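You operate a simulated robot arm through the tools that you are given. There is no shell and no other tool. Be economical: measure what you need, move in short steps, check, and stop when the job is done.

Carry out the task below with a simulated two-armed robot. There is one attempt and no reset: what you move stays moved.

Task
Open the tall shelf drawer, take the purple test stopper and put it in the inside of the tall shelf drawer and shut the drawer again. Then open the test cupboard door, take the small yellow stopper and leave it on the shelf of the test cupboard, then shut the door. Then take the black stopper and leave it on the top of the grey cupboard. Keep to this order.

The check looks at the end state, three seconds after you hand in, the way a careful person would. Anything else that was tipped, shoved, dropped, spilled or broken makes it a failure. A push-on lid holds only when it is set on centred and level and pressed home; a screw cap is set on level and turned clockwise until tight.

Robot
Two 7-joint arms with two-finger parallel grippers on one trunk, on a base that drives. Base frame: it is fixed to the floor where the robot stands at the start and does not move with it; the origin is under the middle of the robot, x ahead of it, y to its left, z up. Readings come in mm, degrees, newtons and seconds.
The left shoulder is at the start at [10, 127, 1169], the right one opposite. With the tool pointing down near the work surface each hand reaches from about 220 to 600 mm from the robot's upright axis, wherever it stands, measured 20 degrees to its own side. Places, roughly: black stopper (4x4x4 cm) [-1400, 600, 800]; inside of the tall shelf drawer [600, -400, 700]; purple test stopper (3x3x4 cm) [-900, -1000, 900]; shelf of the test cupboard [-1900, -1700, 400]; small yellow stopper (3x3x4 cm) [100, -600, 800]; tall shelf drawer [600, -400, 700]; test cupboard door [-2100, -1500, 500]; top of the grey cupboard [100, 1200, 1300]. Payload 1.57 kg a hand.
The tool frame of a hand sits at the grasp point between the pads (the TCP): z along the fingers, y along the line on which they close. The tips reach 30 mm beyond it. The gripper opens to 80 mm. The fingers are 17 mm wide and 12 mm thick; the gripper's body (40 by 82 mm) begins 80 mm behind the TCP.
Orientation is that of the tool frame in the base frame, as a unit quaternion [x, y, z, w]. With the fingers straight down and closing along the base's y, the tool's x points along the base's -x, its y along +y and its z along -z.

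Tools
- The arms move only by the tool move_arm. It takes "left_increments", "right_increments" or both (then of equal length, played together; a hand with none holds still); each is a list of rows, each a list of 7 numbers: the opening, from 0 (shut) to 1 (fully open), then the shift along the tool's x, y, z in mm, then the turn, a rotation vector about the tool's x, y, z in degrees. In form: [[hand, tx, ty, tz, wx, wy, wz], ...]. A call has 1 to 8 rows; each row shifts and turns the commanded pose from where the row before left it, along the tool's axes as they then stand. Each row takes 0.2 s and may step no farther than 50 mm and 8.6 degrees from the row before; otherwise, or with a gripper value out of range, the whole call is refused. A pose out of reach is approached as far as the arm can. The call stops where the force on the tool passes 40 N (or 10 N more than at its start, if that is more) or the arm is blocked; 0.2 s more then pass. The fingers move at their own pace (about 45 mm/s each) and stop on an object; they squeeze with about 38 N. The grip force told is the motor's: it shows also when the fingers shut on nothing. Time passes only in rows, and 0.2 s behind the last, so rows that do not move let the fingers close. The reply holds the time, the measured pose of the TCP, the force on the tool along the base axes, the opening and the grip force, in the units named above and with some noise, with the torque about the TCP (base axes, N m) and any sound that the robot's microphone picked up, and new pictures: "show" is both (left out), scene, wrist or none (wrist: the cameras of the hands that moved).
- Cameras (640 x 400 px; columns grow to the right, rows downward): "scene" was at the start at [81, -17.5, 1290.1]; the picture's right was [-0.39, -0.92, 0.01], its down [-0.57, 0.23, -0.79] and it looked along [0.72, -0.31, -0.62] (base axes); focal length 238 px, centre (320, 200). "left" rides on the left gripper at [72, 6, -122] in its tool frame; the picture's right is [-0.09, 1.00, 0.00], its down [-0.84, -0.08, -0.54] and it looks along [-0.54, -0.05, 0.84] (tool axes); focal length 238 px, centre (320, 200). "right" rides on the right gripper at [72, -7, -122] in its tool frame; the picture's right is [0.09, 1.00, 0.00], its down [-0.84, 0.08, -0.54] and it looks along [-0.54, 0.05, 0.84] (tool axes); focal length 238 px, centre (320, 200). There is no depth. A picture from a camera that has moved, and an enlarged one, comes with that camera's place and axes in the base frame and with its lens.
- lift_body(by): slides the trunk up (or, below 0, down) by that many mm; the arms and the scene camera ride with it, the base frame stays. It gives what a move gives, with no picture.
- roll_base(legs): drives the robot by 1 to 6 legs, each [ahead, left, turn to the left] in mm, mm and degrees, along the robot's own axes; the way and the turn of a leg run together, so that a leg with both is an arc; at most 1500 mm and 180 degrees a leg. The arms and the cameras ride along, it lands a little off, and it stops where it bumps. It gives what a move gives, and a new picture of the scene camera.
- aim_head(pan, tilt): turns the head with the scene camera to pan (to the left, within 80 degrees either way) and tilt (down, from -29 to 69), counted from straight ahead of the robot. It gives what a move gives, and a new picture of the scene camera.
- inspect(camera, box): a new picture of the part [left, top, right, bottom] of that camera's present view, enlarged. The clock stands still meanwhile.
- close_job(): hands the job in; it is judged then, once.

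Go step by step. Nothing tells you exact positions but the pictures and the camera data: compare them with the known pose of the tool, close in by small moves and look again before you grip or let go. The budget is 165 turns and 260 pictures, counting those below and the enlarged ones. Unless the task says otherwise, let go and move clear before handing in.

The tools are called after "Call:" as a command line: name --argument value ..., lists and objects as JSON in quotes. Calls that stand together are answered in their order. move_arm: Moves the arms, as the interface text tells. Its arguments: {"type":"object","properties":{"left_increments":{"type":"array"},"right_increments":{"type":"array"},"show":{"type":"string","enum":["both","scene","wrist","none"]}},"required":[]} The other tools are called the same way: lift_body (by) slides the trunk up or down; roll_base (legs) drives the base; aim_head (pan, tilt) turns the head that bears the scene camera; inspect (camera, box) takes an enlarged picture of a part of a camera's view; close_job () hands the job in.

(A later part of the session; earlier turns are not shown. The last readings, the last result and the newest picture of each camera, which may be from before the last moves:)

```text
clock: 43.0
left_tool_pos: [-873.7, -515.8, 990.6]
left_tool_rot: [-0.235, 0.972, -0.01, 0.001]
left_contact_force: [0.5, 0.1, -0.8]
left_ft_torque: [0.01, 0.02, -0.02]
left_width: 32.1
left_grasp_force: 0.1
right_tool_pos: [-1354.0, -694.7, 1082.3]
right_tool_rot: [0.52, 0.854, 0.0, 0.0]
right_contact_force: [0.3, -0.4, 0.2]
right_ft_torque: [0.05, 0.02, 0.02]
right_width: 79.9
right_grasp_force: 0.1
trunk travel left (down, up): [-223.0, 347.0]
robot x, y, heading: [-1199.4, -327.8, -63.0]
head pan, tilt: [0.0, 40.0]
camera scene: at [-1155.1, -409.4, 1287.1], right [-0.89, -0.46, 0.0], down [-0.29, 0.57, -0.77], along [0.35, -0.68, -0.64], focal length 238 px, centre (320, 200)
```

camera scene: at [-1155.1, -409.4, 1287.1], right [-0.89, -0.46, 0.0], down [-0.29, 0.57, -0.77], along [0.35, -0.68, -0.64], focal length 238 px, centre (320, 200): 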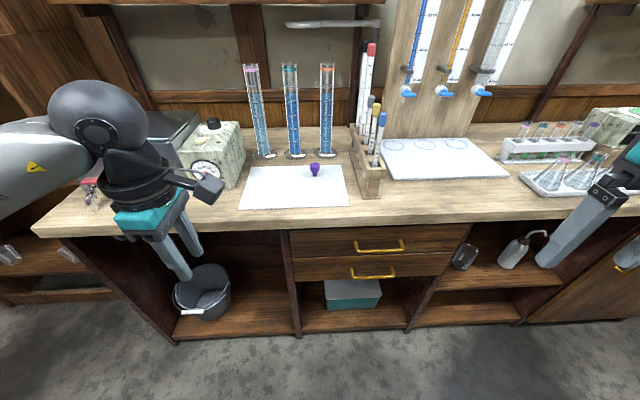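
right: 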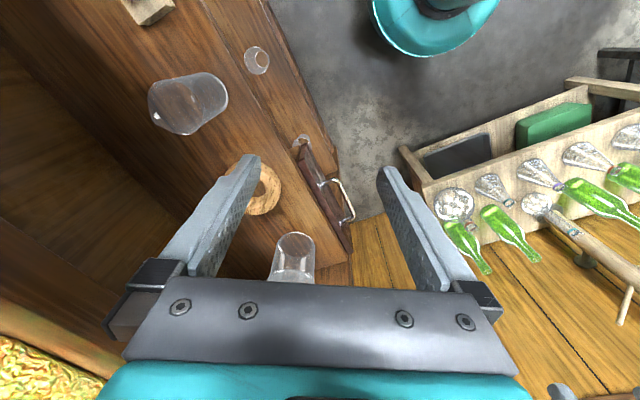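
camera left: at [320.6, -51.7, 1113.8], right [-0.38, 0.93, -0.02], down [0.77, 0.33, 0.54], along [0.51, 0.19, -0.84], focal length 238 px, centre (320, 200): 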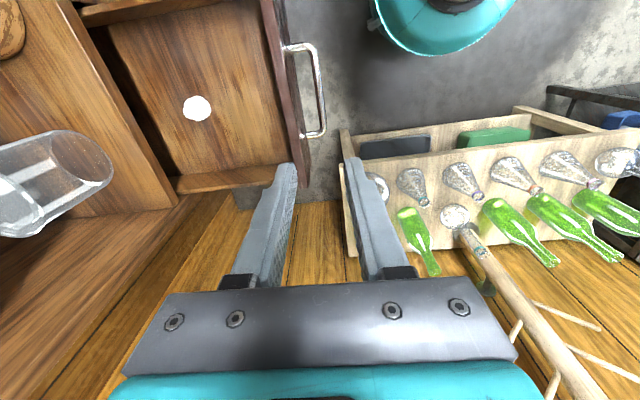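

The purple stopper stands on the white paper at about [-856, -950, 890]. I'll raise the left hand a bit, then slide right and move up to the bench.

Call:
move_arm --left_increments '[[0.8, 0, 0, -40, 0, 0, 0], [0.8, 0, 0, -40, 0, 0, 0]]' --show "none"

Call:
roll_base --legs '[[0, -100, 0], [150, 0, 0]]'

Call:
inspect --camera "left" --box '[0, 0, 640, 400]'

```text
clock: 43.6
left_tool_pos: [-874.3, -514.7, 1070.3]
left_tool_rot: [-0.235, 0.972, -0.01, 0.002]
left_contact_force: [-1.0, 0.4, 0.1]
left_ft_torque: [0.0, 0.0, -0.02]
left_width: 64.1
left_grasp_force: 0.1
right_tool_pos: [-1353.6, -696.1, 1081.5]
right_tool_rot: [0.52, 0.854, 0.0, 0.0]
right_contact_force: [0.5, -0.1, -0.4]
right_ft_torque: [0.01, 0.01, -0.01]
right_width: 79.9
right_grasp_force: 0.0
trunk travel left (down, up): [-223.0, 347.0]
robot x, y, heading: [-1200.5, -324.6, -62.6]
head pan, tilt: [0.0, 40.0]
```

```text
clock: 45.7
left_tool_pos: [-893.5, -694.2, 1069.8]
left_tool_rot: [-0.237, 0.972, -0.01, 0.001]
left_contact_force: [-0.7, 0.1, 0.0]
left_ft_torque: [-0.01, 0.01, -0.02]
left_width: 63.9
left_grasp_force: 0.1
right_tool_pos: [-1373.4, -877.6, 1080.6]
right_tool_rot: [0.519, 0.855, 0.001, 0.0]
right_contact_force: [0.1, 0.3, -0.8]
right_ft_torque: [0.0, 0.01, 0.02]
right_width: 80.0
right_grasp_force: 0.1
trunk travel left (down, up): [-223.0, 347.0]
robot x, y, heading: [-1220.5, -504.1, -62.6]
head pan, tilt: [0.0, 40.0]
camera scene: at [-1174.8, -590.1, 1287.0], right [-0.89, -0.46, 0.0], down [-0.3, 0.57, -0.77], along [0.35, -0.68, -0.64], focal length 238 px, centre (320, 200)
```

scene: 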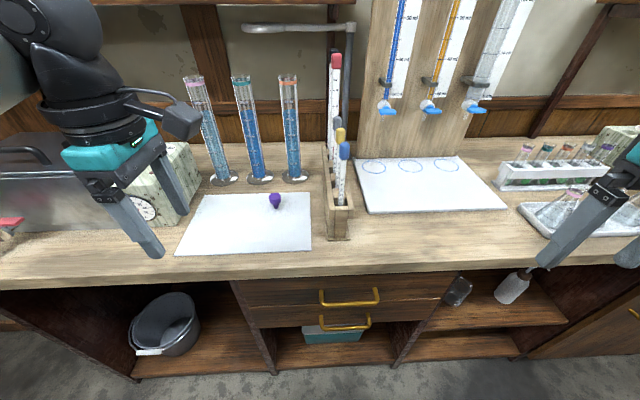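

```text
1.00 times, centred on (320, 200) of left (not enlarged: the box is as wide or as high as the picture)
camera zoom: at [-962.0, -719.1, 1192.4], right [-0.37, 0.93, -0.02], down [0.78, 0.33, 0.54], along [0.51, 0.19, -0.84], focal length 238 px, centre (320, 200)
```

zoom: 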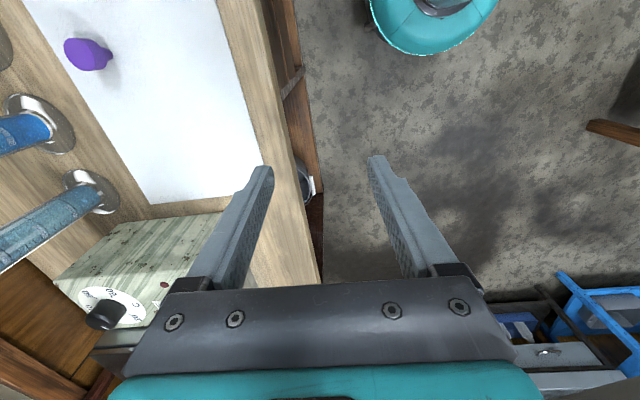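

The purple stopper is at about [-866, -944, 907], bulb up, with a tube rack 130 mm to its right. I'll turn the hand so its camera faces back and it closes left-right, then move over the stopper.

Call:
move_arm --left_increments '[[0.8, 0, 0, 0, 0, 0, 8.5], [0.8, 0, 0, 0, 0, 0, 8.5], [0.8, 0, 0, 0, 0, 0, 8.5], [0.8, 0, 0, 0, 0, 0, 8.5], [0.8, 0, 0, 0, 0, 0, 8.5], [0.8, 0, 0, 0, 0, 0, 8.5], [0.8, 0, 0, 0, 0, 0, 8.5], [0.8, 0, 0, 0, 0, 0, 8.5]]' --show "none"

Call:
move_arm --left_increments '[[0.8, 0, 0, 0, 0, 0, 8], [0.8, 0, 0, 0, 0, 0, 8], [0.8, 0, 0, 0, 0, 0, 6], [0.8, -40, -22, 10, 0, 0, 0], [0.8, -40, -22, 10, 0, 0, 0], [0.8, -40, -22, 10, 0, 0, 0], [0.8, -40, -22, 10, 0, 0, 0], [0.8, -40, 0, 25, 0, 0, 0]]' --show "both"

```text
clock: 47.5
left_tool_pos: [-892.8, -694.0, 1069.9]
left_tool_rot: [0.349, 0.937, -0.008, 0.007]
left_contact_force: [-0.1, 0.2, 0.0]
left_ft_torque: [0.0, 0.03, -0.02]
left_width: 63.9
left_grasp_force: 0.0
right_tool_pos: [-1373.9, -876.9, 1080.9]
right_tool_rot: [0.519, 0.854, 0.0, 0.0]
right_contact_force: [0.3, 0.9, -0.7]
right_ft_torque: [-0.01, 0.02, -0.02]
right_width: 80.1
right_grasp_force: 0.0
trunk travel left (down, up): [-223.0, 347.0]
robot x, y, heading: [-1222.0, -501.4, -62.3]
head pan, tilt: [0.0, 40.0]
```

```text
clock: 49.3
left_tool_pos: [-881.4, -916.5, 1008.0]
left_tool_rot: [0.521, 0.853, -0.007, 0.009]
left_contact_force: [-0.1, -0.2, -0.3]
left_ft_torque: [0.01, -0.03, 0.01]
left_width: 64.0
left_grasp_force: 0.0
right_tool_pos: [-1375.4, -876.7, 1081.4]
right_tool_rot: [0.519, 0.855, 0.0, 0.0]
right_contact_force: [0.1, -0.6, 0.4]
right_ft_torque: [-0.04, 0.01, -0.04]
right_width: 80.2
right_grasp_force: 0.1
trunk travel left (down, up): [-223.0, 347.0]
robot x, y, heading: [-1223.8, -503.4, -62.6]
head pan, tilt: [0.0, 40.0]
camera scene: at [-1175.2, -589.9, 1287.0], right [-0.89, -0.46, 0.0], down [-0.3, 0.57, -0.77], along [0.35, -0.68, -0.64], focal length 238 px, centre (320, 200)
camera left: at [-909.1, -845.9, 1130.0], right [0.93, 0.37, 0.0], down [0.31, -0.77, 0.56], along [0.21, -0.52, -0.83], focal length 238 px, centre (320, 200)
```

scene: 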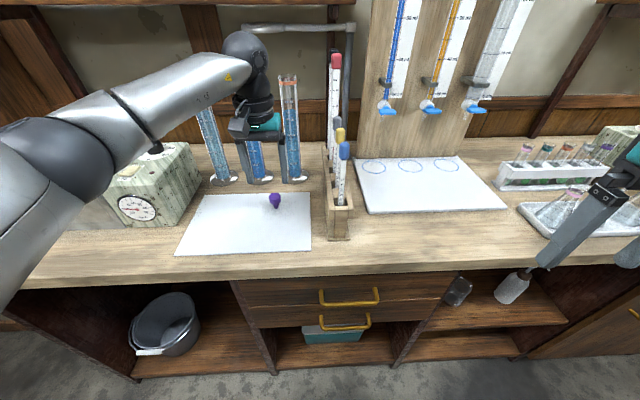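
left: 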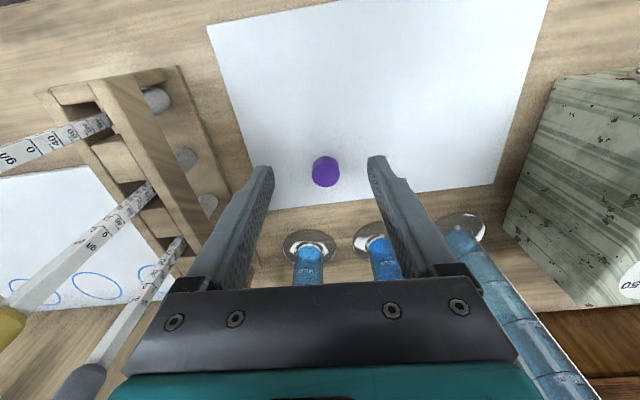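

It's well aligned: I need about 33 mm further forward and 84 mm down. I'll do that in steps and grip the bulb.

Call:
move_arm --left_increments '[[0.8, -17, 2, 0, 0, 0, 0], [0.8, -16, 1, 0, 0, 0, 0], [0.8, 0, 0, 30, 0, 0, 0], [0.8, 0, 0, 30, 0, 0, 0], [0.8, 0, 0, 20, 0, 0, 0]]' --show "both"

```text
clock: 50.5
left_tool_pos: [-863.2, -943.5, 930.4]
left_tool_rot: [0.52, 0.854, -0.007, 0.009]
left_contact_force: [-0.3, 0.5, -0.1]
left_ft_torque: [-0.04, -0.04, -0.01]
left_width: 64.1
left_grasp_force: 0.0
right_tool_pos: [-1373.9, -877.1, 1080.5]
right_tool_rot: [0.52, 0.854, 0.0, 0.0]
right_contact_force: [0.5, -1.6, -0.2]
right_ft_torque: [0.03, 0.0, -0.02]
right_width: 79.9
right_grasp_force: 0.1
trunk travel left (down, up): [-223.0, 347.0]
robot x, y, heading: [-1226.1, -505.3, -62.6]
head pan, tilt: [0.0, 40.0]
camera scene: at [-1175.2, -589.5, 1287.1], right [-0.89, -0.46, 0.0], down [-0.3, 0.57, -0.77], along [0.35, -0.68, -0.64], focal length 238 px, centre (320, 200)
camera left: at [-890.3, -874.3, 1051.4], right [0.93, 0.37, 0.0], down [0.31, -0.77, 0.56], along [0.21, -0.52, -0.83], focal length 238 px, centre (320, 200)
```

scene: 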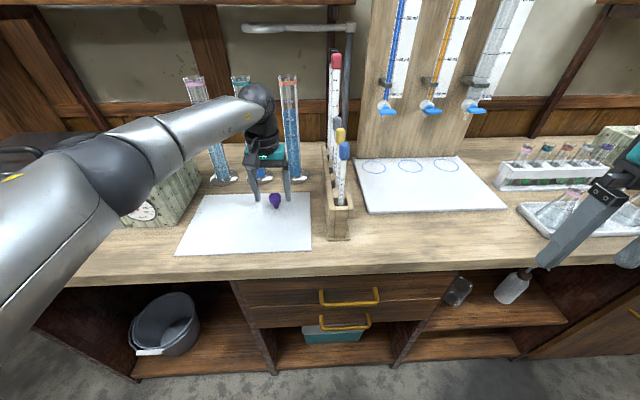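
left: 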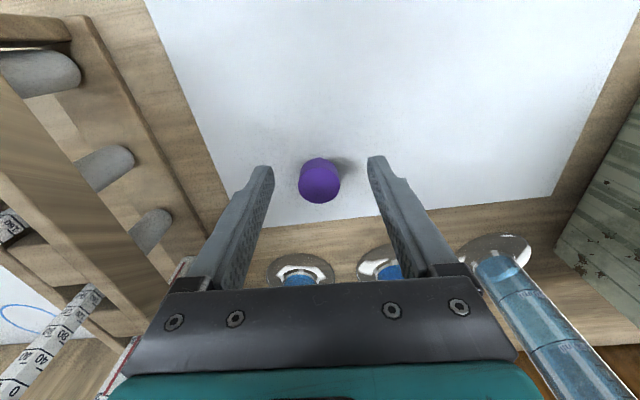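

The stopper is centred between the fingers. I'll go a little lower and close.

Call:
move_arm --left_increments '[[0.8, 0, 0, 8, 0, 0, 0], [0.3, 0, 0, 0, 0, 0, 0], [0, 0, 0, 0, 0, 0, 0], [0, 0, 0, 0, 0, 0, 0], [0, 0, 0, 0, 0, 0, 0], [0, 0, 0, 0, 0, 0, 0], [0, 0, 0, -20, 0, 0, 0], [0, 0, 0, -20, 0, 0, 0]]' --show "wrist"

```text
clock: 52.3
left_tool_pos: [-862.7, -942.4, 961.8]
left_tool_rot: [0.521, 0.854, -0.006, 0.008]
left_contact_force: [-0.4, 0.0, 0.4]
left_ft_torque: [-0.03, -0.02, -0.02]
left_width: 26.1
left_grasp_force: 37.1
right_tool_pos: [-1373.1, -876.8, 1081.4]
right_tool_rot: [0.52, 0.854, 0.001, 0.0]
right_contact_force: [0.4, 0.1, -0.4]
right_ft_torque: [-0.02, 0.0, -0.01]
right_width: 80.0
right_grasp_force: 0.1
trunk travel left (down, up): [-223.0, 347.0]
robot x, y, heading: [-1219.5, -504.8, -62.7]
head pan, tilt: [0.0, 40.0]
camera left: at [-890.9, -873.1, 1083.8], right [0.93, 0.37, 0.0], down [0.31, -0.77, 0.56], along [0.21, -0.52, -0.83], focal length 238 px, centre (320, 200)
```

left: 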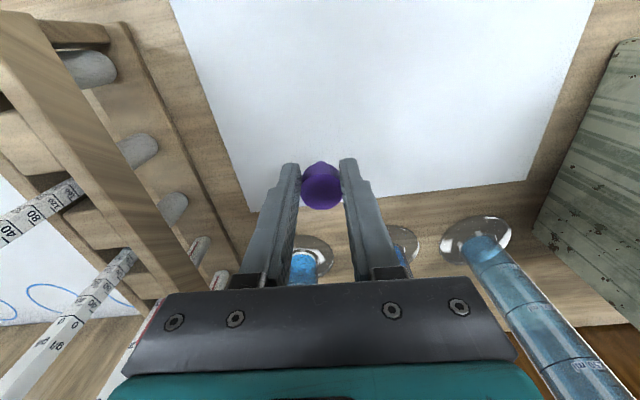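

The purple stopper is held. I'll lift it, draw it back clear of the bench, and return to the shelf.

Call:
move_arm --left_increments '[[0, 0, 0, -40, 0, 0, 0], [0, 0, 0, -40, 0, 0, 0], [0, 0, 0, -40, 0, 0, 0], [0, 50, 0, 0, 0, 0, 0], [0, 50, 0, 0, 0, 0, 0], [0, 50, 5, 0, 0, 0, 0], [0, 40, 20, 0, 0, 0, 0], [0, 0, 20, 0, 0, 0, 0]]' --show "none"

Call:
roll_base --legs '[[-150, 0, 0], [0, 1440, 0]]'

Call:
aim_head --pan 15 --tilt 45

```text
refused: row 6 steps farther than a row can; nothing moved
```

```text
clock: 60.5
left_tool_pos: [344.3, -149.8, 961.4]
left_tool_rot: [0.521, 0.853, -0.007, 0.008]
left_contact_force: [-0.2, -0.4, -0.3]
left_ft_torque: [-0.01, 0.02, 0.01]
left_width: 24.3
left_grasp_force: 36.2
right_tool_pos: [-165.2, -81.8, 1080.5]
right_tool_rot: [0.52, 0.854, -0.001, -0.001]
right_contact_force: [0.5, -0.5, 0.5]
right_ft_torque: [0.02, 0.0, 0.03]
right_width: 79.8
right_grasp_force: 0.0
trunk travel left (down, up): [-223.0, 347.0]
robot x, y, heading: [-12.8, 291.5, -62.6]
head pan, tilt: [0.0, 40.0]
camera scene: at [33.4, 204.4, 1287.1], right [-0.89, -0.46, 0.0], down [-0.29, 0.57, -0.77], along [0.35, -0.68, -0.64], focal length 238 px, centre (320, 200)
```

scene: 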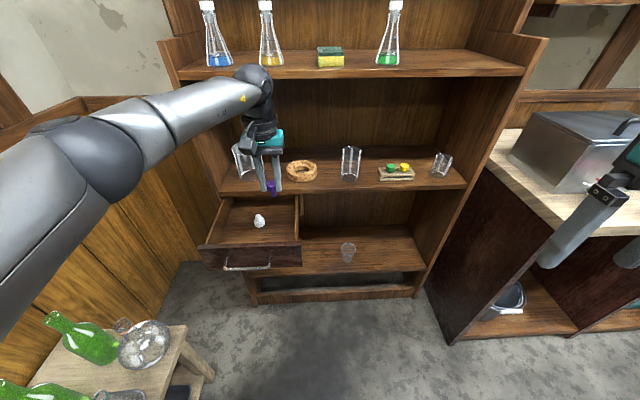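

```text
clock: 61.2
left_tool_pos: [344.9, -149.2, 962.0]
left_tool_rot: [0.521, 0.854, -0.007, 0.008]
left_contact_force: [-0.1, -0.9, 0.3]
left_ft_torque: [-0.05, 0.02, -0.01]
left_width: 23.8
left_grasp_force: 36.2
right_tool_pos: [-166.3, -81.3, 1081.9]
right_tool_rot: [0.52, 0.854, 0.0, 0.0]
right_contact_force: [0.7, 0.6, 1.3]
right_ft_torque: [-0.01, 0.0, 0.07]
right_width: 79.8
right_grasp_force: 0.0
trunk travel left (down, up): [-223.0, 347.0]
robot x, y, heading: [-12.6, 289.7, -62.7]
head pan, tilt: [15.0, 45.0]
camera scene: at [49.0, 219.6, 1279.8], right [-0.74, -0.67, 0.0], down [-0.48, 0.52, -0.71], along [0.48, -0.52, -0.71], focal length 238 px, centre (320, 200)
```

scene: 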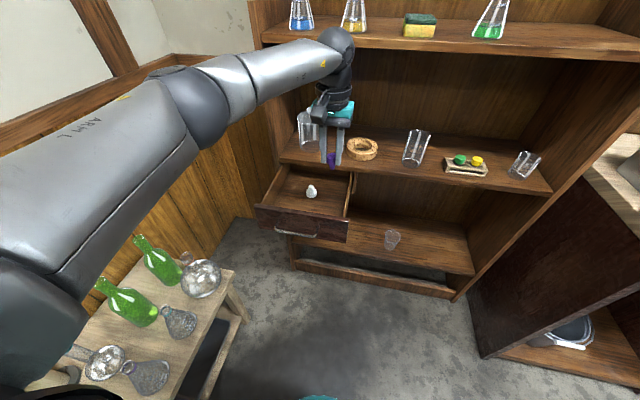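

The retract was refused, so the hand travelled lower than I planned. I'll check the grip and the bench before going on.

Call:
inspect --camera "left" --box '[0, 0, 640, 400]'

Call:
aim_head --pan -50 --tilt 25

```text
1.00 times, centred on (320, 200) of left (not enlarged: the box is as wide or as high as the picture)
camera zoom: at [317.1, -79.9, 1083.5], right [0.93, 0.37, 0.0], down [0.31, -0.77, 0.56], along [0.21, -0.52, -0.83], focal length 238 px, centre (320, 200)
```

zoom: 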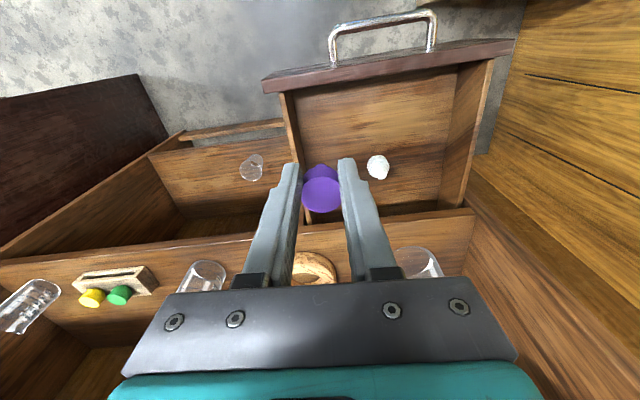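

```text
clock: 62.6
left_tool_pos: [344.3, -149.6, 962.4]
left_tool_rot: [0.521, 0.853, -0.007, 0.008]
left_contact_force: [0.3, 0.1, 0.0]
left_ft_torque: [0.01, -0.02, -0.02]
left_width: 23.4
left_grasp_force: 35.9
right_tool_pos: [-166.1, -82.5, 1081.0]
right_tool_rot: [0.521, 0.854, 0.0, 0.0]
right_contact_force: [0.0, -0.3, 0.4]
right_ft_torque: [0.03, -0.01, 0.01]
right_width: 79.9
right_grasp_force: 0.1
trunk travel left (down, up): [-223.0, 347.0]
robot x, y, heading: [-15.0, 289.0, -62.6]
head pan, tilt: [-50.0, 25.0]
camera scene: at [-41.2, 194.8, 1310.4], right [-0.92, 0.39, 0.0], down [0.16, 0.39, -0.91], along [-0.35, -0.84, -0.42], focal length 238 px, centre (320, 200)
```

scene: 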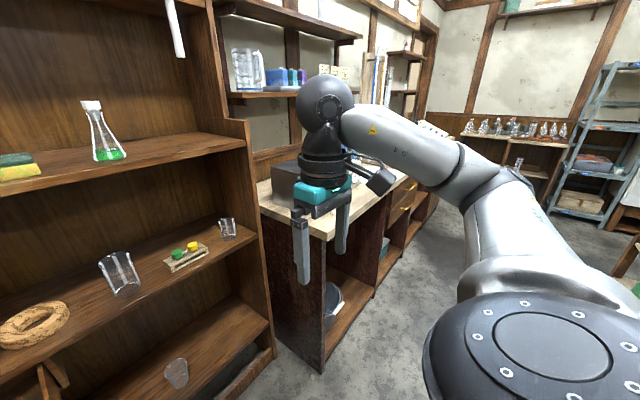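

The stopper is still held and the bench looks undisturbed. I'll pull the hand back 80 mm before rolling up to the drawer.

Call:
move_arm --left_increments '[[0, 40, 0, 0, 0, 0, 0], [0, 40, 0, 0, 0, 0, 0]]' --show "none"

```text
clock: 63.2
left_tool_pos: [309.3, -77.3, 960.9]
left_tool_rot: [0.52, 0.854, -0.006, 0.009]
left_contact_force: [0.3, -0.1, -0.7]
left_ft_torque: [0.04, 0.03, 0.01]
left_width: 22.8
left_grasp_force: 35.8
right_tool_pos: [-166.3, -81.8, 1081.9]
right_tool_rot: [0.52, 0.854, 0.0, 0.0]
right_contact_force: [0.9, -0.1, 0.0]
right_ft_torque: [0.0, 0.02, 0.03]
right_width: 80.0
right_grasp_force: 0.0
trunk travel left (down, up): [-223.0, 347.0]
robot x, y, heading: [-13.1, 288.7, -62.7]
head pan, tilt: [-50.0, 25.0]
```

Call:
roll_base --legs '[[110, 0, 0]]'

Call:
move_arm --left_increments '[[0, -10, 30, 30, 0, 0, 0], [0, -10, 30, 30, 0, 0, 0], [0, 0, 30, 30, 0, 0, 0]]' --show "wrist"

Call:
aim_head --pan 15 --tilt 45

```text
clock: 64.4
left_tool_pos: [357.0, -174.4, 960.9]
left_tool_rot: [0.521, 0.853, -0.007, 0.008]
left_contact_force: [-0.4, 0.0, 1.2]
left_ft_torque: [0.03, -0.01, -0.01]
left_width: 22.1
left_grasp_force: 35.5
right_tool_pos: [-115.8, -180.9, 1080.7]
right_tool_rot: [0.522, 0.853, 0.0, 0.0]
right_contact_force: [-0.1, -0.2, 0.3]
right_ft_torque: [0.01, 0.01, -0.04]
right_width: 80.1
right_grasp_force: 0.0
trunk travel left (down, up): [-223.0, 347.0]
robot x, y, heading: [38.0, 191.6, -62.7]
head pan, tilt: [-50.0, 25.0]
camera scene: at [9.1, 97.1, 1310.3], right [-0.92, 0.39, 0.0], down [0.16, 0.39, -0.91], along [-0.35, -0.84, -0.42], focal length 238 px, centre (320, 200)
```

scene: 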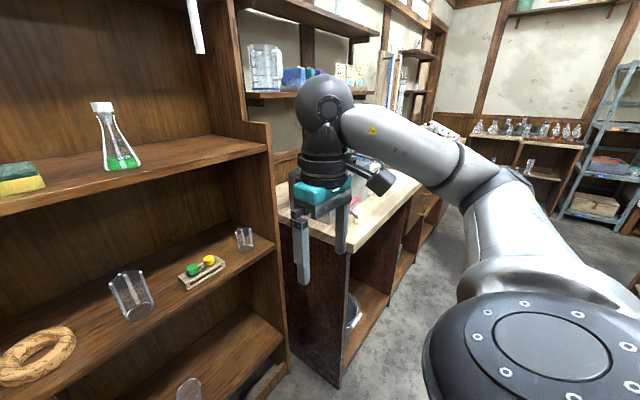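

```text
clock: 65.2
left_tool_pos: [448.7, -152.9, 869.6]
left_tool_rot: [0.522, 0.853, -0.007, 0.008]
left_contact_force: [0.5, -0.5, 0.7]
left_ft_torque: [-0.01, -0.03, -0.02]
left_width: 21.7
left_grasp_force: 35.0
right_tool_pos: [-115.7, -178.7, 1080.6]
right_tool_rot: [0.521, 0.854, 0.0, 0.0]
right_contact_force: [-1.2, -0.4, -0.2]
right_ft_torque: [0.0, 0.04, 0.0]
right_width: 80.0
right_grasp_force: 0.1
trunk travel left (down, up): [-223.0, 347.0]
robot x, y, heading: [37.3, 188.7, -63.0]
head pan, tilt: [-50.0, 25.0]
camera left: at [420.6, -83.9, 992.1], right [0.93, 0.37, 0.0], down [0.31, -0.77, 0.56], along [0.21, -0.52, -0.83], focal length 238 px, centre (320, 200)
```

left: 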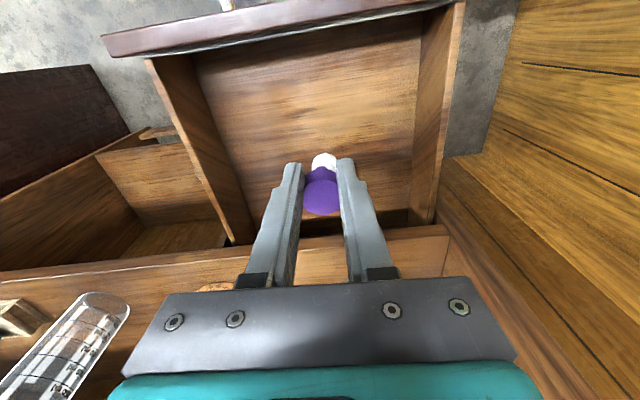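

```text
clock: 66.5
left_tool_pos: [448.8, -152.6, 871.6]
left_tool_rot: [0.522, 0.853, -0.007, 0.009]
left_contact_force: [0.0, 1.2, -0.1]
left_ft_torque: [0.04, 0.01, -0.04]
left_width: 20.9
left_grasp_force: 33.9
right_tool_pos: [-115.8, -178.7, 1080.5]
right_tool_rot: [0.521, 0.853, 0.0, 0.001]
right_contact_force: [0.3, -0.2, -0.5]
right_ft_torque: [-0.02, -0.03, 0.0]
right_width: 80.1
right_grasp_force: 0.1
trunk travel left (down, up): [-223.0, 347.0]
robot x, y, heading: [39.4, 188.7, -62.8]
head pan, tilt: [15.0, 45.0]
camera scene: at [98.9, 122.6, 1279.8], right [-0.74, -0.67, 0.0], down [-0.47, 0.52, -0.71], along [0.48, -0.52, -0.71], focal length 238 px, centre (320, 200)
```

scene: 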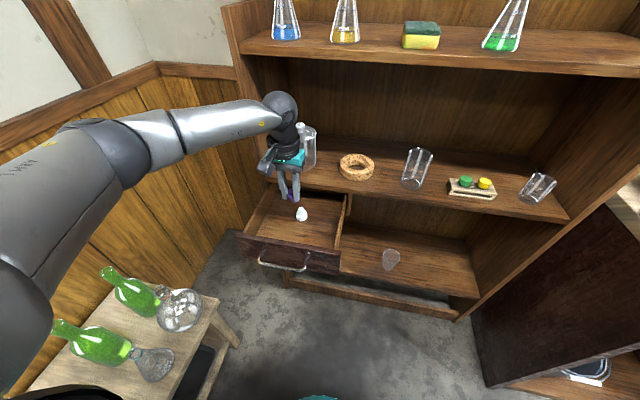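

The purple stopper is over the drawer with the white item about 60 mm further in. I'll shift slightly away from it and lower.

Call:
move_arm --left_increments '[[0, 12, -20, 30, 0, 0, 0], [0, 0, 0, 40, 0, 0, 0], [0, 0, 0, 40, 0, 0, 0], [0, 0, 0, 20, 0, 0, 0]]' --show "both"

```text
clock: 67.5
left_tool_pos: [425.6, -153.9, 741.4]
left_tool_rot: [0.522, 0.853, -0.006, 0.008]
left_contact_force: [0.4, 0.3, 0.4]
left_ft_torque: [-0.02, -0.02, 0.01]
left_width: 0.1
left_grasp_force: 21.3
right_tool_pos: [-116.7, -178.8, 1080.6]
right_tool_rot: [0.521, 0.854, 0.0, 0.0]
right_contact_force: [-0.3, -0.5, 0.7]
right_ft_torque: [-0.01, -0.02, -0.01]
right_width: 80.0
right_grasp_force: 0.0
trunk travel left (down, up): [-223.0, 347.0]
robot x, y, heading: [35.1, 193.3, -62.7]
head pan, tilt: [15.0, 45.0]
camera scene: at [98.9, 122.6, 1279.8], right [-0.74, -0.67, 0.0], down [-0.48, 0.52, -0.71], along [0.48, -0.52, -0.71], focal length 238 px, centre (320, 200)
camera left: at [397.4, -84.8, 862.0], right [0.93, 0.37, 0.0], down [0.31, -0.77, 0.56], along [0.21, -0.52, -0.83], focal length 238 px, centre (320, 200)
```

scene: 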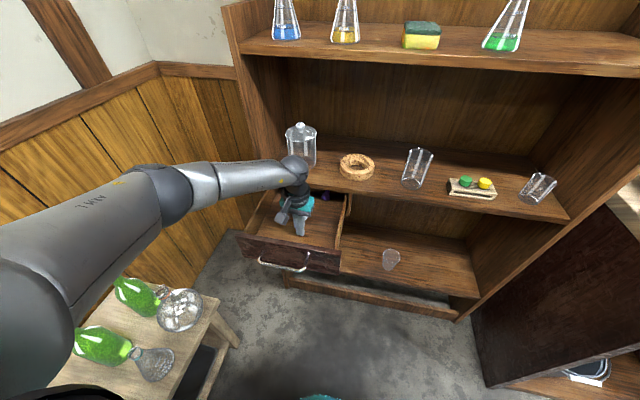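
left: 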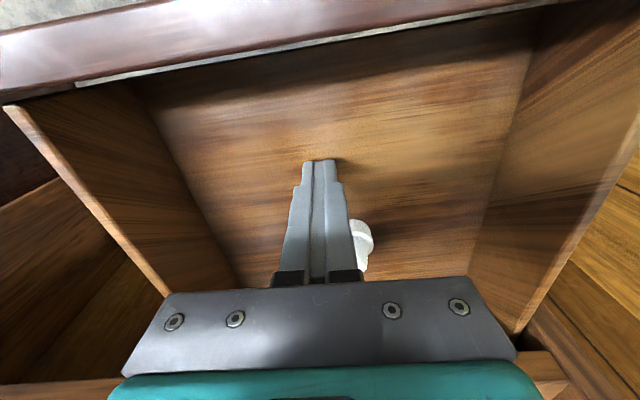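

The stopper slipped out just above the drawer. I'll raise the hand and see where it lies.

Call:
move_arm --left_increments '[[0, 0, 0, -45, 0, 0, 0], [0, 0, 0, -45, 0, 0, 0], [0, 0, 0, -45, 0, 0, 0], [0, 0, 0, -45, 0, 0, 0]]' --show "wrist"

Call:
inspect --camera "scene" --box '[220, 150, 380, 280]'

```text
clock: 68.5
left_tool_pos: [422.6, -151.9, 921.4]
left_tool_rot: [0.522, 0.853, -0.006, 0.008]
left_contact_force: [0.0, 0.4, 0.0]
left_ft_torque: [-0.01, 0.0, -0.03]
left_width: 0.0
left_grasp_force: 21.6
right_tool_pos: [-116.4, -179.1, 1082.1]
right_tool_rot: [0.521, 0.853, 0.0, 0.0]
right_contact_force: [0.5, -0.2, -0.5]
right_ft_torque: [0.0, -0.03, 0.0]
right_width: 79.9
right_grasp_force: 0.1
trunk travel left (down, up): [-223.0, 347.0]
robot x, y, heading: [32.7, 194.9, -62.9]
head pan, tilt: [15.0, 45.0]
camera left: at [395.0, -81.7, 1042.3], right [0.93, 0.37, 0.0], down [0.31, -0.77, 0.56], along [0.21, -0.52, -0.83], focal length 238 px, centre (320, 200)
```

left: 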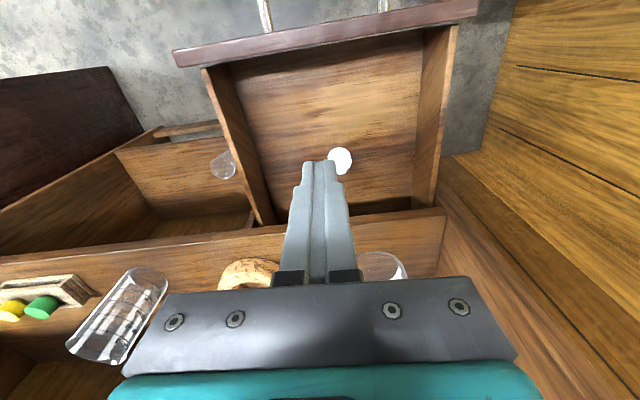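

```text
3.08 times, centred on (300, 215) of scene
camera zoom: at [98.8, 122.8, 1279.8], right [-0.74, -0.67, 0.0], down [-0.48, 0.52, -0.71], along [0.48, -0.52, -0.71], focal length 731 px, centre (382, 154)
```

zoom: 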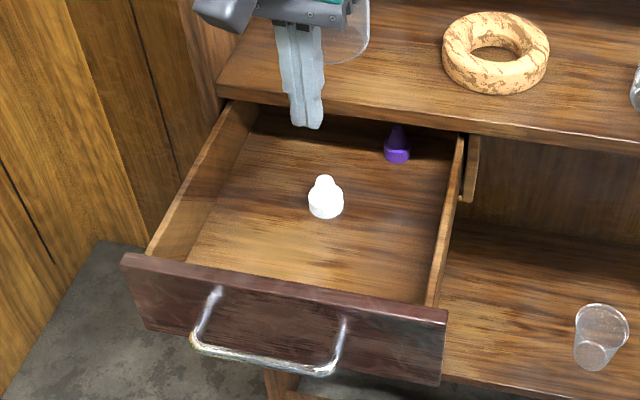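

The purple stopper stands in the drawer. I'll bring the closed hand in front of the handle to push the drawer shut.

Call:
move_arm --left_increments '[[0, 45, 7, 0, 0, 0, 0], [0, 45, 7, 0, 0, 0, 0], [0, 45, 6, 0, 0, 0, 0], [0, 45, 0, 0, 0, 0, 0], [0, 40, 0, 0, 0, 0, 0]]' --show "none"

Call:
roll_base --legs '[[40, 0, 0]]'

Call:
move_arm --left_increments '[[0, 0, 0, 45, 0, 0, 0], [0, 0, 0, 45, 0, 0, 0], [0, 0, 0, 45, 0, 0, 0], [0, 0, 0, 45, 0, 0, 0]]' --show "both"

```text
clock: 69.7
left_tool_pos: [341.8, 53.2, 916.8]
left_tool_rot: [0.521, 0.854, -0.007, 0.009]
left_contact_force: [-0.9, -0.3, -0.1]
left_ft_torque: [0.0, 0.01, 0.01]
left_width: 0.0
left_grasp_force: 21.5
right_tool_pos: [-115.9, -178.2, 1081.2]
right_tool_rot: [0.521, 0.854, 0.001, 0.0]
right_contact_force: [0.1, 0.1, 0.3]
right_ft_torque: [0.0, -0.01, 0.02]
right_width: 80.0
right_grasp_force: 0.1
trunk travel left (down, up): [-223.0, 347.0]
robot x, y, heading: [33.1, 192.0, -62.8]
head pan, tilt: [15.0, 45.0]
```

```text
clock: 70.6
left_tool_pos: [360.6, 17.2, 914.8]
left_tool_rot: [0.522, 0.853, -0.007, 0.008]
left_contact_force: [0.3, -0.4, 0.0]
left_ft_torque: [0.01, 0.02, 0.01]
left_width: 0.0
left_grasp_force: 21.5
right_tool_pos: [-98.0, -214.8, 1080.7]
right_tool_rot: [0.521, 0.853, -0.001, 0.0]
right_contact_force: [-0.7, -1.3, -0.1]
right_ft_torque: [0.02, 0.04, -0.01]
right_width: 80.2
right_grasp_force: 0.1
trunk travel left (down, up): [-223.0, 347.0]
robot x, y, heading: [56.3, 157.2, -62.7]
head pan, tilt: [15.0, 45.0]
camera scene: at [117.5, 86.6, 1279.7], right [-0.74, -0.67, 0.0], down [-0.48, 0.52, -0.71], along [0.48, -0.52, -0.71], focal length 238 px, centre (320, 200)
```

scene: 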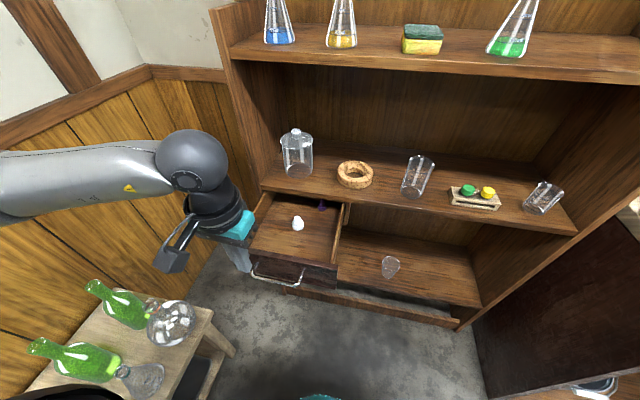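

```text
clock: 71.6
left_tool_pos: [361.1, 13.5, 733.7]
left_tool_rot: [0.522, 0.853, -0.008, 0.008]
left_contact_force: [0.6, -0.4, 0.9]
left_ft_torque: [-0.02, 0.03, 0.0]
left_width: 0.0
left_grasp_force: 21.4
right_tool_pos: [-97.6, -213.3, 1081.5]
right_tool_rot: [0.521, 0.854, -0.001, 0.0]
right_contact_force: [-0.5, 0.1, 0.0]
right_ft_torque: [0.0, -0.01, -0.03]
right_width: 80.1
right_grasp_force: 0.0
trunk travel left (down, up): [-223.0, 347.0]
robot x, y, heading: [56.5, 154.5, -63.1]
head pan, tilt: [15.0, 45.0]
camera scene: at [117.2, 87.2, 1279.8], right [-0.74, -0.67, 0.0], down [-0.48, 0.52, -0.71], along [0.48, -0.52, -0.71], focal length 238 px, centre (320, 200)
camera left: at [334.4, 83.1, 855.4], right [0.93, 0.37, 0.0], down [0.31, -0.77, 0.56], along [0.21, -0.52, -0.83], focal length 238 px, centre (320, 200)
```

scene: 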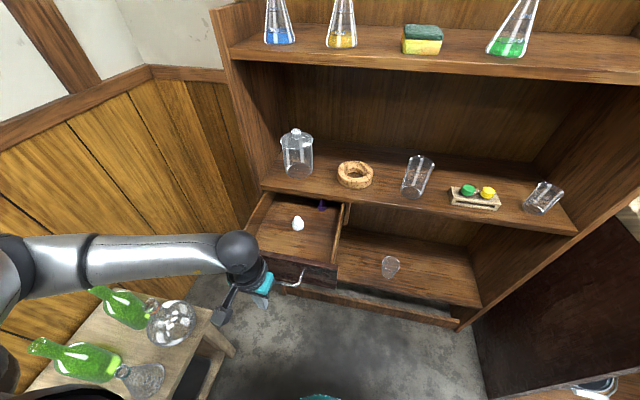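
left: 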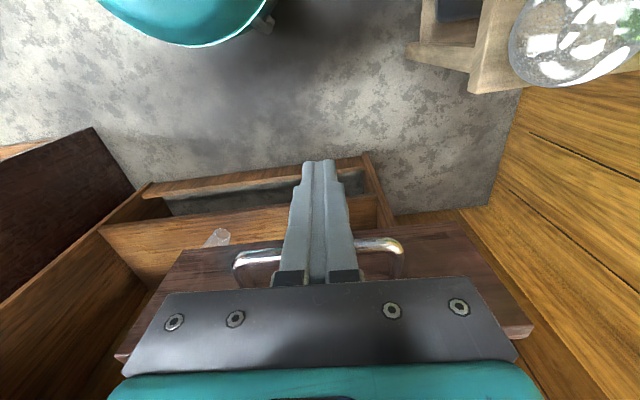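

The bar is centred ahead of the closed fingers. I'll push it in.

Call:
move_arm --left_increments '[[0, -27, 0, 0, 0, 0, 0], [0, -27, 0, 0, 0, 0, 0], [0, -27, 0, 0, 0, 0, 0], [0, -27, 0, 0, 0, 0, 0], [0, -27, 0, 0, 0, 0, 0], [0, -27, 0, 0, 0, 0, 0], [0, -27, 0, 0, 0, 0, 0], [0, -27, 0, 0, 0, 0, 0]]' --show "none"

Call:
move_arm --left_increments '[[0, -15, 0, 0, 0, 0, 0], [0, -15, 0, 0, 0, 0, 0], [0, -10, 0, 0, 0, 0, 0]]' --show "both"

```text
clock: 73.4
left_tool_pos: [460.2, -179.3, 740.2]
left_tool_rot: [0.522, 0.853, -0.008, 0.009]
left_contact_force: [0.0, -1.0, -1.1]
left_ft_torque: [-0.04, 0.01, 0.0]
left_width: 0.1
left_grasp_force: 21.0
right_tool_pos: [-97.6, -216.5, 1080.3]
right_tool_rot: [0.521, 0.854, 0.0, 0.0]
right_contact_force: [-0.2, 0.3, -0.5]
right_ft_torque: [0.02, 0.01, 0.03]
right_width: 79.9
right_grasp_force: 0.0
trunk travel left (down, up): [-223.0, 347.0]
robot x, y, heading: [52.5, 158.5, -62.6]
head pan, tilt: [15.0, 45.0]
```

```text
clock: 74.2
left_tool_pos: [472.4, -203.0, 737.1]
left_tool_rot: [0.521, 0.853, 0.002, -0.006]
left_contact_force: [-8.8, 11.1, 6.3]
left_ft_torque: [0.06, -0.05, 0.0]
left_width: 0.0
left_grasp_force: 21.1
right_tool_pos: [-98.6, -213.6, 1082.2]
right_tool_rot: [0.521, 0.854, 0.0, -0.001]
right_contact_force: [0.5, 0.1, -0.5]
right_ft_torque: [0.02, -0.03, 0.02]
right_width: 80.0
right_grasp_force: 0.0
trunk travel left (down, up): [-223.0, 347.0]
robot x, y, heading: [56.4, 158.5, -62.5]
head pan, tilt: [15.0, 45.0]
stopped in row 3 (left hand): the force on the tool passed its limit at 47 N (the readings are from after the stop); the commanded pose is now the measured one
camera scene: at [115.9, 89.0, 1280.0], right [-0.74, -0.67, 0.0], down [-0.48, 0.52, -0.71], along [0.48, -0.52, -0.71], focal length 238 px, centre (320, 200)
camera left: at [446.2, -136.8, 861.0], right [0.93, 0.37, 0.0], down [0.32, -0.79, 0.53], along [0.2, -0.49, -0.85], focal length 238 px, centre (320, 200)
```

scene: 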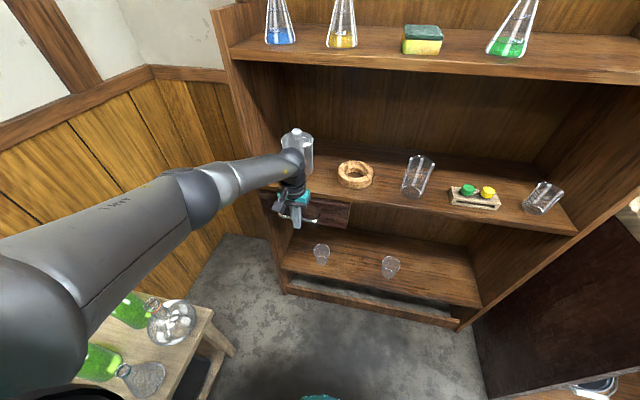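
left: 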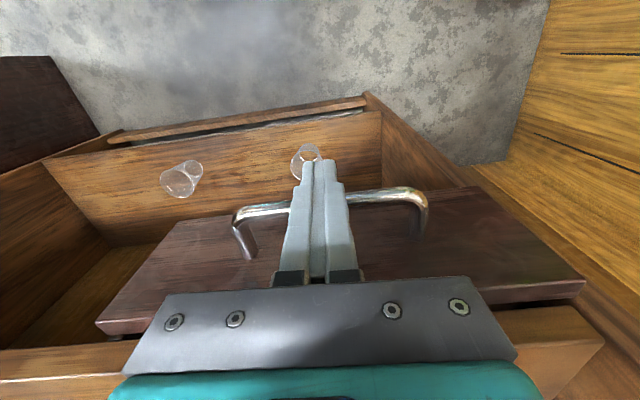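

The drawer is shut, with its bar back at the starting depth. I'll withdraw the hand and raise it.

Call:
move_arm --left_increments '[[0, 45, 0, 0, 0, 0, 0], [0, 45, 0, 0, 0, 0, 0], [0, 40, 0, 0, 0, 0, 0], [0.5, 0, 0, -45, 0, 0, 0], [0.5, 0, 0, -45, 0, 0, 0], [0.5, 0, 0, -45, 0, 0, 0], [0.5, 0, 0, -45, 0, 0, 0], [0.5, 0, 0, -45, 0, 0, 0]]' --show "none"

Call:
inspect --camera "scene" --box '[220, 120, 540, 280]'

```text
clock: 76.0
left_tool_pos: [416.3, -90.1, 964.2]
left_tool_rot: [0.52, 0.854, 0.002, -0.003]
left_contact_force: [0.0, 0.3, 0.5]
left_ft_torque: [-0.04, 0.03, 0.02]
left_width: 40.2
left_grasp_force: 0.1
right_tool_pos: [-98.0, -213.9, 1081.1]
right_tool_rot: [0.52, 0.854, -0.001, 0.0]
right_contact_force: [-0.3, 0.4, 1.1]
right_ft_torque: [-0.02, 0.01, 0.0]
right_width: 79.8
right_grasp_force: 0.0
trunk travel left (down, up): [-223.0, 347.0]
robot x, y, heading: [53.9, 159.4, -63.2]
head pan, tilt: [15.0, 45.0]
```

```text
2.00 times, centred on (380, 200) of scene
camera zoom: at [116.8, 87.9, 1279.8], right [-0.74, -0.67, 0.0], down [-0.48, 0.52, -0.71], along [0.48, -0.52, -0.71], focal length 475 px, centre (200, 200)
```

zoom: 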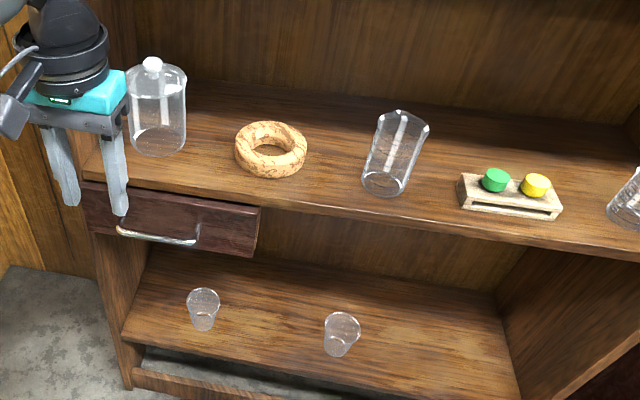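

The drawer is closed and nothing is disturbed. Next I'll drive along the aisle to the test cupboard at the far end of the bench.

Call:
roll_base --legs '[[-170, 0, 0], [0, -1500, 0], [0, -500, 0]]'

Call:
aim_head --pan -35 --tilt 45

```text
clock: 87.0
left_tool_pos: [-1438.3, -848.3, 963.3]
left_tool_rot: [0.525, 0.851, 0.0, -0.002]
left_contact_force: [-0.8, 0.9, -0.1]
left_ft_torque: [-0.03, -0.01, 0.0]
left_width: 39.5
left_grasp_force: 0.1
right_tool_pos: [-1955.0, -966.6, 1080.2]
right_tool_rot: [0.524, 0.852, 0.0, 0.0]
right_contact_force: [0.1, 0.1, -0.3]
right_ft_torque: [0.0, -0.02, 0.01]
right_width: 79.8
right_grasp_force: 0.1
trunk travel left (down, up): [-223.0, 347.0]
robot x, y, heading: [-1798.4, -598.0, -63.2]
head pan, tilt: [15.0, 45.0]
camera scene: at [-1737.1, -666.5, 1279.8], right [-0.75, -0.67, 0.0], down [-0.47, 0.53, -0.71], along [0.47, -0.53, -0.71], focal length 238 px, centre (320, 200)
```

scene: 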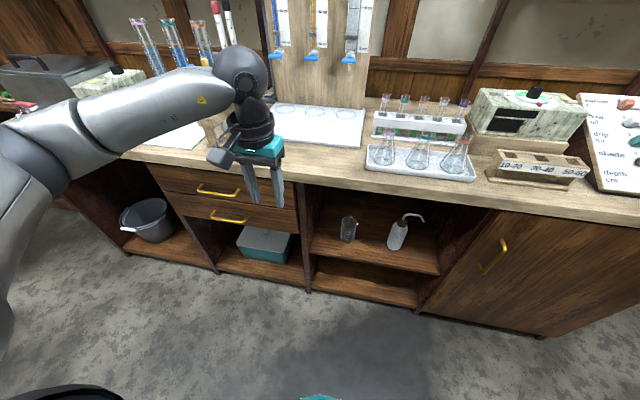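

```text
clock: 88.2
left_tool_pos: [-1438.0, -849.7, 962.9]
left_tool_rot: [0.526, 0.851, 0.001, -0.003]
left_contact_force: [0.2, 0.9, -0.1]
left_ft_torque: [0.0, 0.02, -0.02]
left_width: 40.2
left_grasp_force: 0.1
right_tool_pos: [-1955.8, -966.0, 1080.8]
right_tool_rot: [0.525, 0.851, 0.0, 0.0]
right_contact_force: [0.2, 0.5, -0.2]
right_ft_torque: [0.03, -0.01, -0.01]
right_width: 79.9
right_grasp_force: 0.2
trunk travel left (down, up): [-223.0, 347.0]
robot x, y, heading: [-1799.7, -599.5, -63.0]
head pan, tilt: [-35.0, 45.0]
camera scene: at [-1802.5, -686.1, 1279.8], right [-0.99, 0.14, 0.0], down [0.1, 0.7, -0.71], along [-0.1, -0.7, -0.71], focal length 238 px, centre (320, 200)
```

scene: 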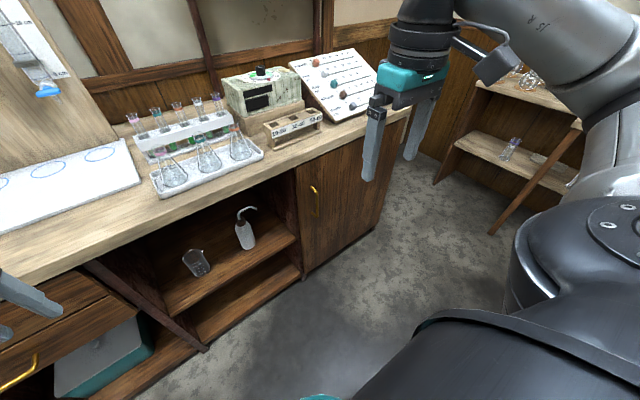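

The test cupboard door has a vertical gold handle on its left side at about [-1873, -1315, 645], with the hinge on the right. I'll slide over in front of it and lower the trunk.

Call:
roll_base --legs '[[0, -270, 0]]'

Call:
lift_body --by -200

Call:
aim_head --pan -10 --tilt 40

```text
clock: 90.1
left_tool_pos: [-1679.8, -969.9, 963.0]
left_tool_rot: [0.525, 0.851, 0.001, -0.003]
left_contact_force: [-0.7, -0.4, 0.1]
left_ft_torque: [0.02, -0.02, 0.0]
left_width: 40.0
left_grasp_force: 0.0
right_tool_pos: [-2195.7, -1087.8, 1081.7]
right_tool_rot: [0.524, 0.852, 0.0, 0.0]
right_contact_force: [0.1, -0.4, -0.1]
right_ft_torque: [0.02, 0.0, -0.01]
right_width: 79.9
right_grasp_force: 0.1
trunk travel left (down, up): [-223.0, 347.0]
robot x, y, heading: [-2038.3, -718.6, -63.2]
head pan, tilt: [-35.0, 45.0]
camera scene: at [-2043.6, -807.2, 1279.8], right [-0.99, 0.14, 0.0], down [0.1, 0.7, -0.71], along [-0.1, -0.7, -0.71], focal length 238 px, centre (320, 200)
```

scene: 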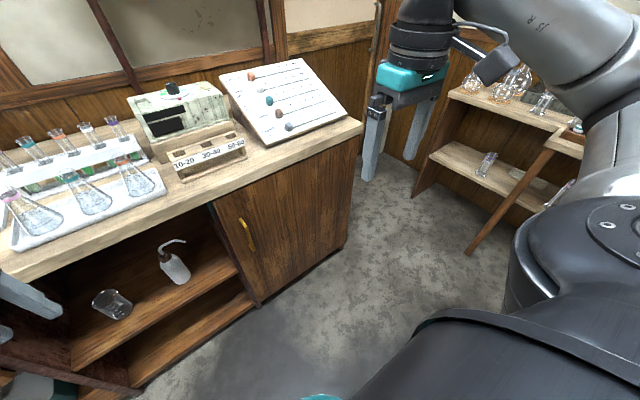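

```text
clock: 92.3
left_tool_pos: [-1679.1, -970.4, 763.3]
left_tool_rot: [0.526, 0.851, 0.001, -0.003]
left_contact_force: [0.5, -0.4, -0.1]
left_ft_torque: [0.0, -0.02, 0.01]
left_width: 40.0
left_grasp_force: 0.0
right_tool_pos: [-2196.8, -1087.4, 881.5]
right_tool_rot: [0.525, 0.851, 0.0, 0.0]
right_contact_force: [0.4, -0.4, 0.5]
right_ft_torque: [0.01, 0.01, -0.02]
right_width: 80.0
right_grasp_force: 0.1
trunk travel left (down, up): [-23.0, 547.0]
robot x, y, heading: [-2039.0, -717.3, -63.2]
head pan, tilt: [-35.0, 45.0]
```

```text
clock: 93.2
left_tool_pos: [-1679.3, -968.8, 762.9]
left_tool_rot: [0.526, 0.851, 0.001, -0.003]
left_contact_force: [0.5, 1.2, 1.1]
left_ft_torque: [0.04, 0.01, -0.03]
left_width: 40.2
left_grasp_force: 0.1
right_tool_pos: [-2195.7, -1086.8, 881.4]
right_tool_rot: [0.525, 0.851, 0.0, 0.0]
right_contact_force: [-0.8, -0.7, 0.1]
right_ft_torque: [-0.02, 0.04, 0.01]
right_width: 79.9
right_grasp_force: 0.1
trunk travel left (down, up): [-23.0, 547.0]
robot x, y, heading: [-2039.4, -717.1, -63.1]
head pan, tilt: [-10.0, 40.0]
camera scene: at [-2006.9, -808.0, 1087.1], right [-0.96, -0.29, 0.0], down [-0.18, 0.62, -0.77], along [0.22, -0.73, -0.64], focal length 238 px, centre (320, 200)
```

scene: 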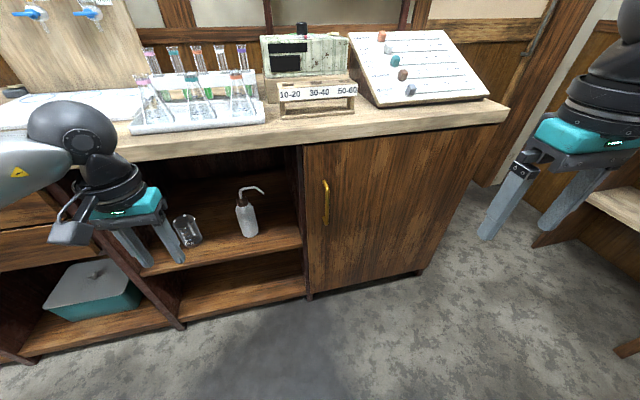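

The handle is at about [-1864, -1343, 610], and the wide door is hinged near the bench's right end. I'll step left so the door can swing past me, then turn the right hand to point forward.

Call:
roll_base --legs '[[0, 140, 0]]'

Call:
move_arm --right_increments '[[0.8, -40, 9, 30, 0, -6, 0], [0.8, -35, 9, 35, 0, -8, 0], [0.8, -30, 9, 40, 0, -8, 0], [0.8, -20, 9, 40, 0, -8, 0], [0.8, -10, 0, 40, 0, -8.5, 0], [0.8, 0, 0, 30, 0, -8.5, 0], [0.8, 10, 0, 20, 0, -8.5, 0], [0.8, 20, 0, 0, 0, -8.5, 0]]' --show "wrist"

```text
clock: 94.5
left_tool_pos: [-1554.7, -907.0, 764.2]
left_tool_rot: [0.525, 0.851, 0.001, -0.003]
left_contact_force: [0.3, 0.2, 1.0]
left_ft_torque: [-0.02, 0.03, -0.01]
left_width: 39.8
left_grasp_force: 0.1
right_tool_pos: [-2071.3, -1024.1, 881.4]
right_tool_rot: [0.525, 0.851, 0.0, 0.0]
right_contact_force: [-0.5, 0.3, -0.4]
right_ft_torque: [0.03, -0.02, -0.01]
right_width: 79.8
right_grasp_force: 0.1
trunk travel left (down, up): [-23.0, 547.0]
robot x, y, heading: [-1914.9, -656.8, -63.5]
head pan, tilt: [-10.0, 40.0]
camera scene: at [-1882.2, -745.3, 1087.1], right [-0.96, -0.29, 0.0], down [-0.18, 0.62, -0.77], along [0.22, -0.73, -0.64], focal length 238 px, centre (320, 200)
```

scene: 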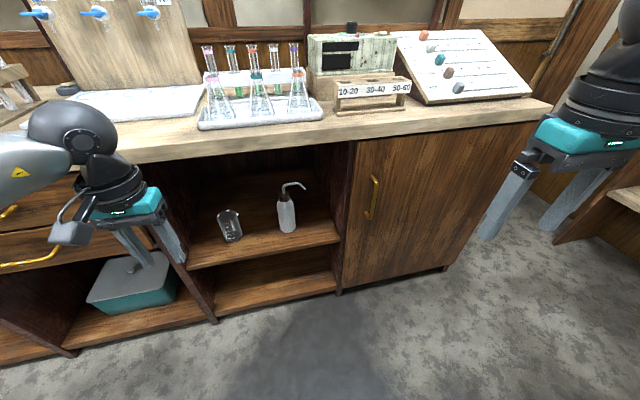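

```text
refused: row 1 steps farther than a row can; nothing moved
```

Call:
move_arm --right_increments '[[0.8, -35, 9, 30, 0, -6, 0], [0.8, -32, 9, 32, 0, -8, 0], [0.8, -28, 9, 36, 0, -8, 0], [0.8, -20, 9, 40, 0, -8, 0], [0.8, -10, 0, 40, 0, -8.5, 0], [0.8, 0, 0, 30, 0, -8.5, 0], [0.8, 10, 0, 20, 0, -8.5, 0], [0.8, 20, 0, 0, 0, -8.5, 0]]' --show "wrist"

```text
clock: 96.3
left_tool_pos: [-1554.5, -907.4, 763.9]
left_tool_rot: [0.526, 0.851, 0.0, -0.003]
left_contact_force: [0.2, -0.2, 0.2]
left_ft_torque: [0.0, 0.01, 0.01]
left_width: 39.9
left_grasp_force: 0.1
right_tool_pos: [-1932.9, -1179.4, 700.1]
right_tool_rot: [0.452, 0.764, -0.232, 0.399]
right_contact_force: [-0.3, -0.3, 0.8]
right_ft_torque: [0.01, -0.03, 0.0]
right_width: 64.0
right_grasp_force: 0.0
right hand out of reach, approached as far as the arm can: row 7, 8
trunk travel left (down, up): [-23.0, 547.0]
robot x, y, heading: [-1913.3, -657.8, -63.3]
head pan, tilt: [-10.0, 40.0]
camera right: at [-2008.5, -1058.8, 712.2], right [0.85, 0.53, -0.07], down [0.08, 0.0, 1.0], along [0.53, -0.85, -0.04], focal length 238 px, centre (320, 200)
```

right: 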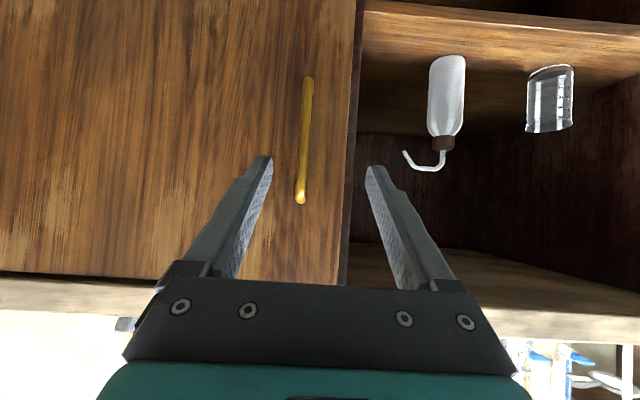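

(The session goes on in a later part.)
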